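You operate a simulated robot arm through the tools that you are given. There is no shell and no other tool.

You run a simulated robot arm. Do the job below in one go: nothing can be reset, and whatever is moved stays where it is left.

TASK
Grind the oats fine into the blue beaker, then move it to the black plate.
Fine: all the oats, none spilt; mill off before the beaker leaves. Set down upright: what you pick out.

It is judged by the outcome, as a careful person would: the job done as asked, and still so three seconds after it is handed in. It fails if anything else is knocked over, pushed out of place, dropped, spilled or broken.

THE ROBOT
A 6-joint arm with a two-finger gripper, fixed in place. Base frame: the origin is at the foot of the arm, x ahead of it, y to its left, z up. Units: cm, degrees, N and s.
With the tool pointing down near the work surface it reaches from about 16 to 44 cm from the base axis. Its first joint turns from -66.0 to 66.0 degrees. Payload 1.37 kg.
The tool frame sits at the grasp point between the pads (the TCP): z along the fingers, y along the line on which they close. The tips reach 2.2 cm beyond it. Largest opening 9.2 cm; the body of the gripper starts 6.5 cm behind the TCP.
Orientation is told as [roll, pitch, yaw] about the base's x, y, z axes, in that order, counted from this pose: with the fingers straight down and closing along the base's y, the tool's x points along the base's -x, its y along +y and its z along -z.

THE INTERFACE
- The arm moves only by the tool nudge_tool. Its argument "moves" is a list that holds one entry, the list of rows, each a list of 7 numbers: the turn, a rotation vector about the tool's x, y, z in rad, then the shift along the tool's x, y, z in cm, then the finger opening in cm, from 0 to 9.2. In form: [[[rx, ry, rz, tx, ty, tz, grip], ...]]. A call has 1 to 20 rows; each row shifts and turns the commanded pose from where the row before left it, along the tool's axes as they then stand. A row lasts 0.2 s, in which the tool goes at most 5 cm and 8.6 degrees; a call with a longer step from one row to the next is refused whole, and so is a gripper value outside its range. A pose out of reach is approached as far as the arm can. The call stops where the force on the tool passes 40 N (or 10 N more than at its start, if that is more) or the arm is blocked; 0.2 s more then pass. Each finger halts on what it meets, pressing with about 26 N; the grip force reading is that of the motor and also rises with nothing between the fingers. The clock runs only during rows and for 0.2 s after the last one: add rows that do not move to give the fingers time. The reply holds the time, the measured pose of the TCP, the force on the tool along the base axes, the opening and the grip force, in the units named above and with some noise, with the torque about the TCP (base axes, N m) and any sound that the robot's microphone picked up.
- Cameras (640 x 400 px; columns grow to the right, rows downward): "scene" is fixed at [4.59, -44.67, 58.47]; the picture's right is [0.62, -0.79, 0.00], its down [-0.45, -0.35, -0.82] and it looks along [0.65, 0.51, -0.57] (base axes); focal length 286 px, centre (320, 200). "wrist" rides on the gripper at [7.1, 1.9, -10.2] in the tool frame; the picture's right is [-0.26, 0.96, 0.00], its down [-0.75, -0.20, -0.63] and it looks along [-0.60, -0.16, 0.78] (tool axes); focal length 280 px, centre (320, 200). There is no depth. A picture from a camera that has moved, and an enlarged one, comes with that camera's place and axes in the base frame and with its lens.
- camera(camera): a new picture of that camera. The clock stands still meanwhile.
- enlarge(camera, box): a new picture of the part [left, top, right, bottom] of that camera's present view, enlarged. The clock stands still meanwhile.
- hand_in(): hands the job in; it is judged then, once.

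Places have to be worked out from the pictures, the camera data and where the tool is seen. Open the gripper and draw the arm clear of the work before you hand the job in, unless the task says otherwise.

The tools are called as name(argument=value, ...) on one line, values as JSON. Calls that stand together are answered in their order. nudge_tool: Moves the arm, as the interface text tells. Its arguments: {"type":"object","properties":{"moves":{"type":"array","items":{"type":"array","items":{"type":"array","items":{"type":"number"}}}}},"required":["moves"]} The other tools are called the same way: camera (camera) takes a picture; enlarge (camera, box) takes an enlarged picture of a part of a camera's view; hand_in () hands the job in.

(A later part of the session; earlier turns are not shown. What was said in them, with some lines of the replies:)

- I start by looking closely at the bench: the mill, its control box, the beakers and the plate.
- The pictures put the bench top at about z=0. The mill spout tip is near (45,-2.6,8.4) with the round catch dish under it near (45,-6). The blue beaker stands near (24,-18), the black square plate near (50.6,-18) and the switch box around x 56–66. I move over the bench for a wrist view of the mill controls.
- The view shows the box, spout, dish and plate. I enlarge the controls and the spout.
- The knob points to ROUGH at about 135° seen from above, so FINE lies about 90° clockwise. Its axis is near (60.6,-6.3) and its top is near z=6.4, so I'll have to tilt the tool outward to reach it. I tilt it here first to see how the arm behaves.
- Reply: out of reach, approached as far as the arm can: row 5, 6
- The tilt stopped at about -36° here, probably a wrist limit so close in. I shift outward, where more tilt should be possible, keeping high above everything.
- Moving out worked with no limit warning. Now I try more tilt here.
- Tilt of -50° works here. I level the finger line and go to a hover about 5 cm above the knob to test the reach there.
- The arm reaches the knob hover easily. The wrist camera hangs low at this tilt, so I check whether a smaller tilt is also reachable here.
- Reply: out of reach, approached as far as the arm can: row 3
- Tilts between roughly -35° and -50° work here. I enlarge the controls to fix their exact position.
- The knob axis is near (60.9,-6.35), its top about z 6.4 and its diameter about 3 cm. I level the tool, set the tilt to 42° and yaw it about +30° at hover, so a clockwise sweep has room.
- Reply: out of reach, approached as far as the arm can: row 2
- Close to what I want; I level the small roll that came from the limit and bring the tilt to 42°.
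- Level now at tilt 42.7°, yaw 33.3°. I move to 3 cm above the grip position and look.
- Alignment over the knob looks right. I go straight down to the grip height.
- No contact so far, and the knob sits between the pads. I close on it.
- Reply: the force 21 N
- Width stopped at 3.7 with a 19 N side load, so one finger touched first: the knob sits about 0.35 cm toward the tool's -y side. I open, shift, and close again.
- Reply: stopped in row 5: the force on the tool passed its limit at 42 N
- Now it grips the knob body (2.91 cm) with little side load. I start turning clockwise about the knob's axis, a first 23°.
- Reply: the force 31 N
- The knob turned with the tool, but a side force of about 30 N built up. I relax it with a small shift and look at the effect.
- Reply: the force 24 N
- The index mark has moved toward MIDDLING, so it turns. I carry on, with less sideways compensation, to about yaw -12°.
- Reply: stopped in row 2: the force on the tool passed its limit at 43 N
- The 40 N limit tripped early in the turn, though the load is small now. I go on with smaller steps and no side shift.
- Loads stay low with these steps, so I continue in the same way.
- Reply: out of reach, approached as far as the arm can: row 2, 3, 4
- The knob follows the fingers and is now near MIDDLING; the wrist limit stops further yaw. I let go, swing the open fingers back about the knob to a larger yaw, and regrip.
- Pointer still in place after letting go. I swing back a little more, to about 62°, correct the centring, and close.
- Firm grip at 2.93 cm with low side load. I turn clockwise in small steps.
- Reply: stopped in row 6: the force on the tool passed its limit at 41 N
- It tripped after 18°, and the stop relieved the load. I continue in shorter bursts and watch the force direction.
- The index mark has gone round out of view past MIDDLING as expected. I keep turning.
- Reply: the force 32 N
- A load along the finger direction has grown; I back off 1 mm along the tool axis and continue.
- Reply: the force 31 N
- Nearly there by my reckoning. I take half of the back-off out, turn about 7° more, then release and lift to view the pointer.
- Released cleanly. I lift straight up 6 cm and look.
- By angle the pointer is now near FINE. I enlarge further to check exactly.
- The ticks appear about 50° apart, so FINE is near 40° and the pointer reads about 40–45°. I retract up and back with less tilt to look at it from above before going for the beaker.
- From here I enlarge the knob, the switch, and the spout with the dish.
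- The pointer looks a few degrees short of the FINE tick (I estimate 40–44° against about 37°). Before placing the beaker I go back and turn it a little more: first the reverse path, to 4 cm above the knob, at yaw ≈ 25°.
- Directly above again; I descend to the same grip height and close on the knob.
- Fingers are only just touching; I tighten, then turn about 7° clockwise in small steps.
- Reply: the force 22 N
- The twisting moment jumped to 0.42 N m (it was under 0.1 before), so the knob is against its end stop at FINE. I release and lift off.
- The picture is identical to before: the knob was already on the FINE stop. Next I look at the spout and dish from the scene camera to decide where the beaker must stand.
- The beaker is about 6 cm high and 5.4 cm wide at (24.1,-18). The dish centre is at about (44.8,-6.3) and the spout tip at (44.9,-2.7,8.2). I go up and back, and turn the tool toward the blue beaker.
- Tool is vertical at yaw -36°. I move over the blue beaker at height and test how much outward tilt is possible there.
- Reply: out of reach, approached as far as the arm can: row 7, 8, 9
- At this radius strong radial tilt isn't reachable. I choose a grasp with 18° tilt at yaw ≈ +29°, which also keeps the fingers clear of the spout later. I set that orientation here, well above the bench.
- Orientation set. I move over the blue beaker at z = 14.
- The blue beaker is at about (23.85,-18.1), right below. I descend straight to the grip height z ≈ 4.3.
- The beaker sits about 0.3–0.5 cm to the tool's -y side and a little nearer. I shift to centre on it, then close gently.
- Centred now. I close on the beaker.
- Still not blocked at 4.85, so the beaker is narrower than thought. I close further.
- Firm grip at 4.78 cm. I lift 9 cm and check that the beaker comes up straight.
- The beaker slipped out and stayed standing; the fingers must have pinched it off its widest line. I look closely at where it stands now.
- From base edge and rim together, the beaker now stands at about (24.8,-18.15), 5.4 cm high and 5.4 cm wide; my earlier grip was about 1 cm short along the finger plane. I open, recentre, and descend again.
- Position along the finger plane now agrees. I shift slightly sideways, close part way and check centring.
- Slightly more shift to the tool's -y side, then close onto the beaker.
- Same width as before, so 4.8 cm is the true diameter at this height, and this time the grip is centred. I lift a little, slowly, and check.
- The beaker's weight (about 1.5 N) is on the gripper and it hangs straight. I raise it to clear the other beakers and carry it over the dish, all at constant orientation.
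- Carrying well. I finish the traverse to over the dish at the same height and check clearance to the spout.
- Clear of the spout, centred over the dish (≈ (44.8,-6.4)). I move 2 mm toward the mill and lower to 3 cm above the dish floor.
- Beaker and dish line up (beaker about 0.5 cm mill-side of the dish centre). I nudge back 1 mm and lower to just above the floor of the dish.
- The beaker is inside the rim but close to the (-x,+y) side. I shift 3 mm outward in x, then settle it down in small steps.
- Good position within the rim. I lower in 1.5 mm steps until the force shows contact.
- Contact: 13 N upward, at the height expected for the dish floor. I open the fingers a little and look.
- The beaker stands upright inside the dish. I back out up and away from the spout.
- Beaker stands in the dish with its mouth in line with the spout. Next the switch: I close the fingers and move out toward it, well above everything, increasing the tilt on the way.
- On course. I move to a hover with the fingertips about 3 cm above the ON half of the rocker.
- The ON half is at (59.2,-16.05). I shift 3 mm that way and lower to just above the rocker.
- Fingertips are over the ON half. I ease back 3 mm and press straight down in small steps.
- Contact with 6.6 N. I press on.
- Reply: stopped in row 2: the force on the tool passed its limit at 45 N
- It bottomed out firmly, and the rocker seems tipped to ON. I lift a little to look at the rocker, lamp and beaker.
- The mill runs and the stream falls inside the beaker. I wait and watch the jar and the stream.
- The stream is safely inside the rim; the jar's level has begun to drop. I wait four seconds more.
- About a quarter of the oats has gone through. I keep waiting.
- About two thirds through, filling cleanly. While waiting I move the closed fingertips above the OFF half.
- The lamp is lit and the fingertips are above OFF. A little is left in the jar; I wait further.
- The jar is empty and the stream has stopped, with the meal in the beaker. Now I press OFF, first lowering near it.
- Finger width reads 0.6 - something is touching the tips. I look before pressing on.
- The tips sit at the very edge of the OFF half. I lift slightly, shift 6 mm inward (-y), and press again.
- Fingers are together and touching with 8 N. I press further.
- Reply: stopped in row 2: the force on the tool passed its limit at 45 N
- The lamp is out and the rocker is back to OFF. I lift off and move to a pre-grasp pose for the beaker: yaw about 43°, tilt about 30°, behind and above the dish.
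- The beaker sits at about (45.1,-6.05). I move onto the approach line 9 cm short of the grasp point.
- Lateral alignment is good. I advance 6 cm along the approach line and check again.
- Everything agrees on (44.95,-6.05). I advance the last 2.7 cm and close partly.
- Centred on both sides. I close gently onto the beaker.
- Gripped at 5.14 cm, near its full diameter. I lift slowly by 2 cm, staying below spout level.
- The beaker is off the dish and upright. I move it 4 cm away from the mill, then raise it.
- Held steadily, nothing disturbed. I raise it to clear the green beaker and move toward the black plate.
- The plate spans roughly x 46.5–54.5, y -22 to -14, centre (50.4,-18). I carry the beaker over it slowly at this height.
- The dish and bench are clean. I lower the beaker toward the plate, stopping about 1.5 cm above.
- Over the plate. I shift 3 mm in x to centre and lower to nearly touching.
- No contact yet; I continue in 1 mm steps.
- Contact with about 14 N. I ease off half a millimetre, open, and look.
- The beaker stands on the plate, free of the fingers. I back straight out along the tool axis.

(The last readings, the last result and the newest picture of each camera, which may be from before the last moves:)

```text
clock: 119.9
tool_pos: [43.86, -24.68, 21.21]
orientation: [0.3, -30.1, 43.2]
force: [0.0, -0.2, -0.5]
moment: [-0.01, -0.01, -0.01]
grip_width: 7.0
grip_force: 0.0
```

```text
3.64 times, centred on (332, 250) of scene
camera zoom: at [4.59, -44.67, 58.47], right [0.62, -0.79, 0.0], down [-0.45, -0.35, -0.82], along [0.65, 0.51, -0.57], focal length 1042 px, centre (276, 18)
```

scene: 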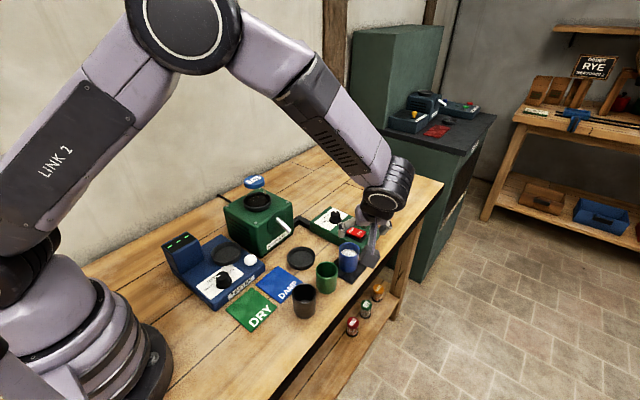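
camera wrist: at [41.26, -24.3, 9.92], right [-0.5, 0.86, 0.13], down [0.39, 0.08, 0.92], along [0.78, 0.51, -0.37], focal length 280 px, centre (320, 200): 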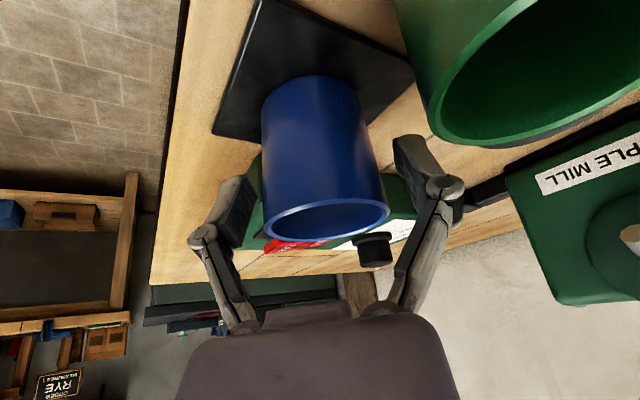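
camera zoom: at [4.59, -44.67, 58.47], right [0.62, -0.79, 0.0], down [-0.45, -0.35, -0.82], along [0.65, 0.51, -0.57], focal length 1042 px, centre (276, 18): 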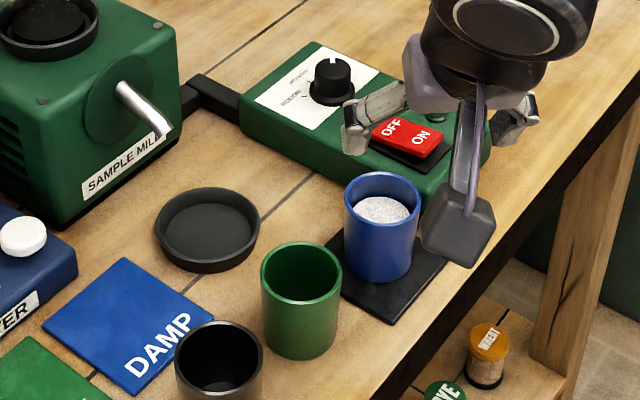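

The blue beaker stands upright on the black plate with the meal inside. I draw the arm well clear, upward.

nudge_tool(moves=[[[0, 0, 0, -2.0, 0, -3.46, 8], [0, 0, 0, -2.0, 0, -3.46, 8], [0, 0, 0, -2.0, 0, -3.46, 8], [0, 0, 0, 0, 0, 0, 9], [0, 0, 0, 0, 0, 0, 9], [0, 0, 0, 0, 0, 0, 9]]])

enlarge(camera="scene", box=[302, 195, 402, 305])

enlarge(camera="scene", box=[150, 160, 330, 350])

camera(camera="wrist")

```text
clock: 121.3
tool_pos: [43.87, -24.68, 32.99]
orientation: [0.2, -30.1, 43.2]
force: [-0.2, 0.0, -0.2]
moment: [-0.02, -0.02, 0.02]
grip_width: 9.01
grip_force: 0.0
```

```text
3.64 times, centred on (352, 250) of scene
camera zoom: at [4.59, -44.67, 58.47], right [0.62, -0.79, 0.0], down [-0.45, -0.35, -0.82], along [0.65, 0.51, -0.57], focal length 1042 px, centre (204, 18)
```

zoom: 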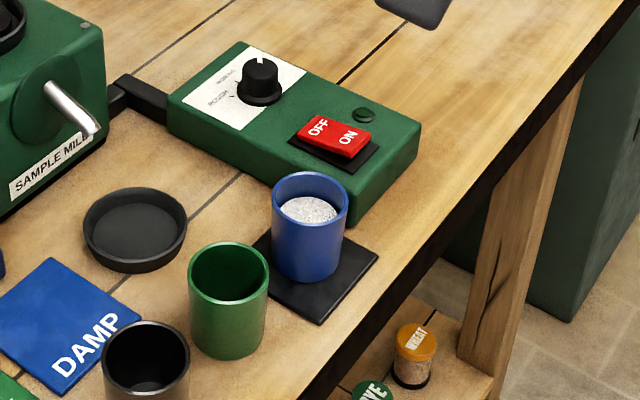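

```text
2.11 times, centred on (240, 255) of scene
camera zoom: at [4.59, -44.67, 58.47], right [0.62, -0.79, 0.0], down [-0.45, -0.35, -0.82], along [0.65, 0.51, -0.57], focal length 603 px, centre (488, 84)
```

zoom: 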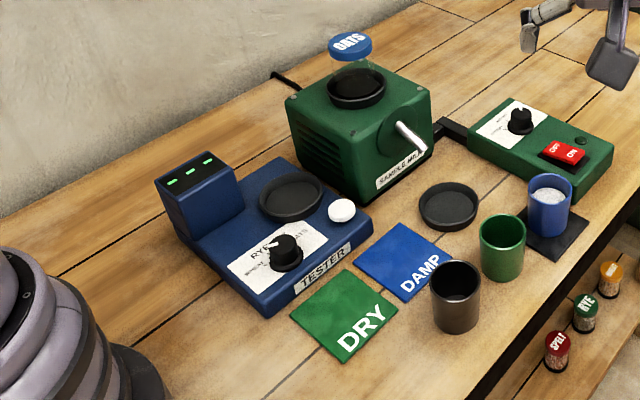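

```text
taken
camera wrist: at [34.33, -30.87, 38.23], right [-0.5, 0.86, 0.14], down [0.39, 0.08, 0.92], along [0.78, 0.51, -0.37], focal length 280 px, centre (320, 200)
```

wrist: 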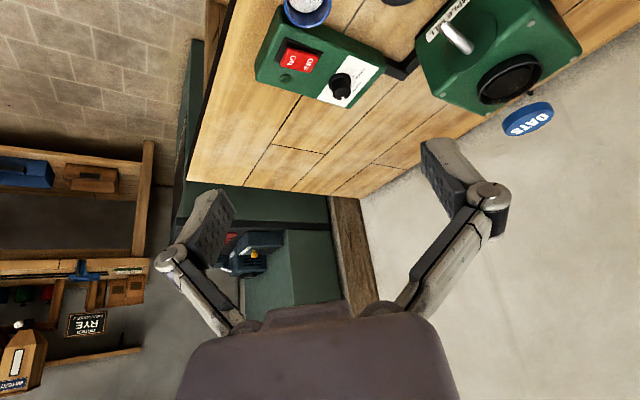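

The jar is empty, the mill is off with its lamp dark, and the dish and bench are clean. The blue beaker stands upright on the black plate, nothing else has moved, and the gripper is open and clear, so I hand in.

hand_in()

```text
The job is handed in.
```

The oats are ground into the blue beaker, and it now stands upright on the black square plate. I took "the black plate" to be that square one, since the round black dish is where the beaker stood under the spout.

- **Grind:** I turned the knob from ROUGH until it reached its end stop at FINE, then ran the mill until the jar was empty and the stream had stopped. The FINE mark is partly hidden behind the knob in every view, so I went by the end stop and the pointer's angle.
- **Spills:** None show in the pictures. The stream fell inside the beaker the whole time, and the dish and bench look clean.
- **Mill off:** I pressed the switch to OFF and saw the lamp go dark before picking up the beaker.
- **Slip:** My first grip on the empty beaker slipped and pushed it about half a centimetre before I regripped it. It stayed standing.

Nothing else looks moved in the final pictures. The gripper is open and well clear of the bench.
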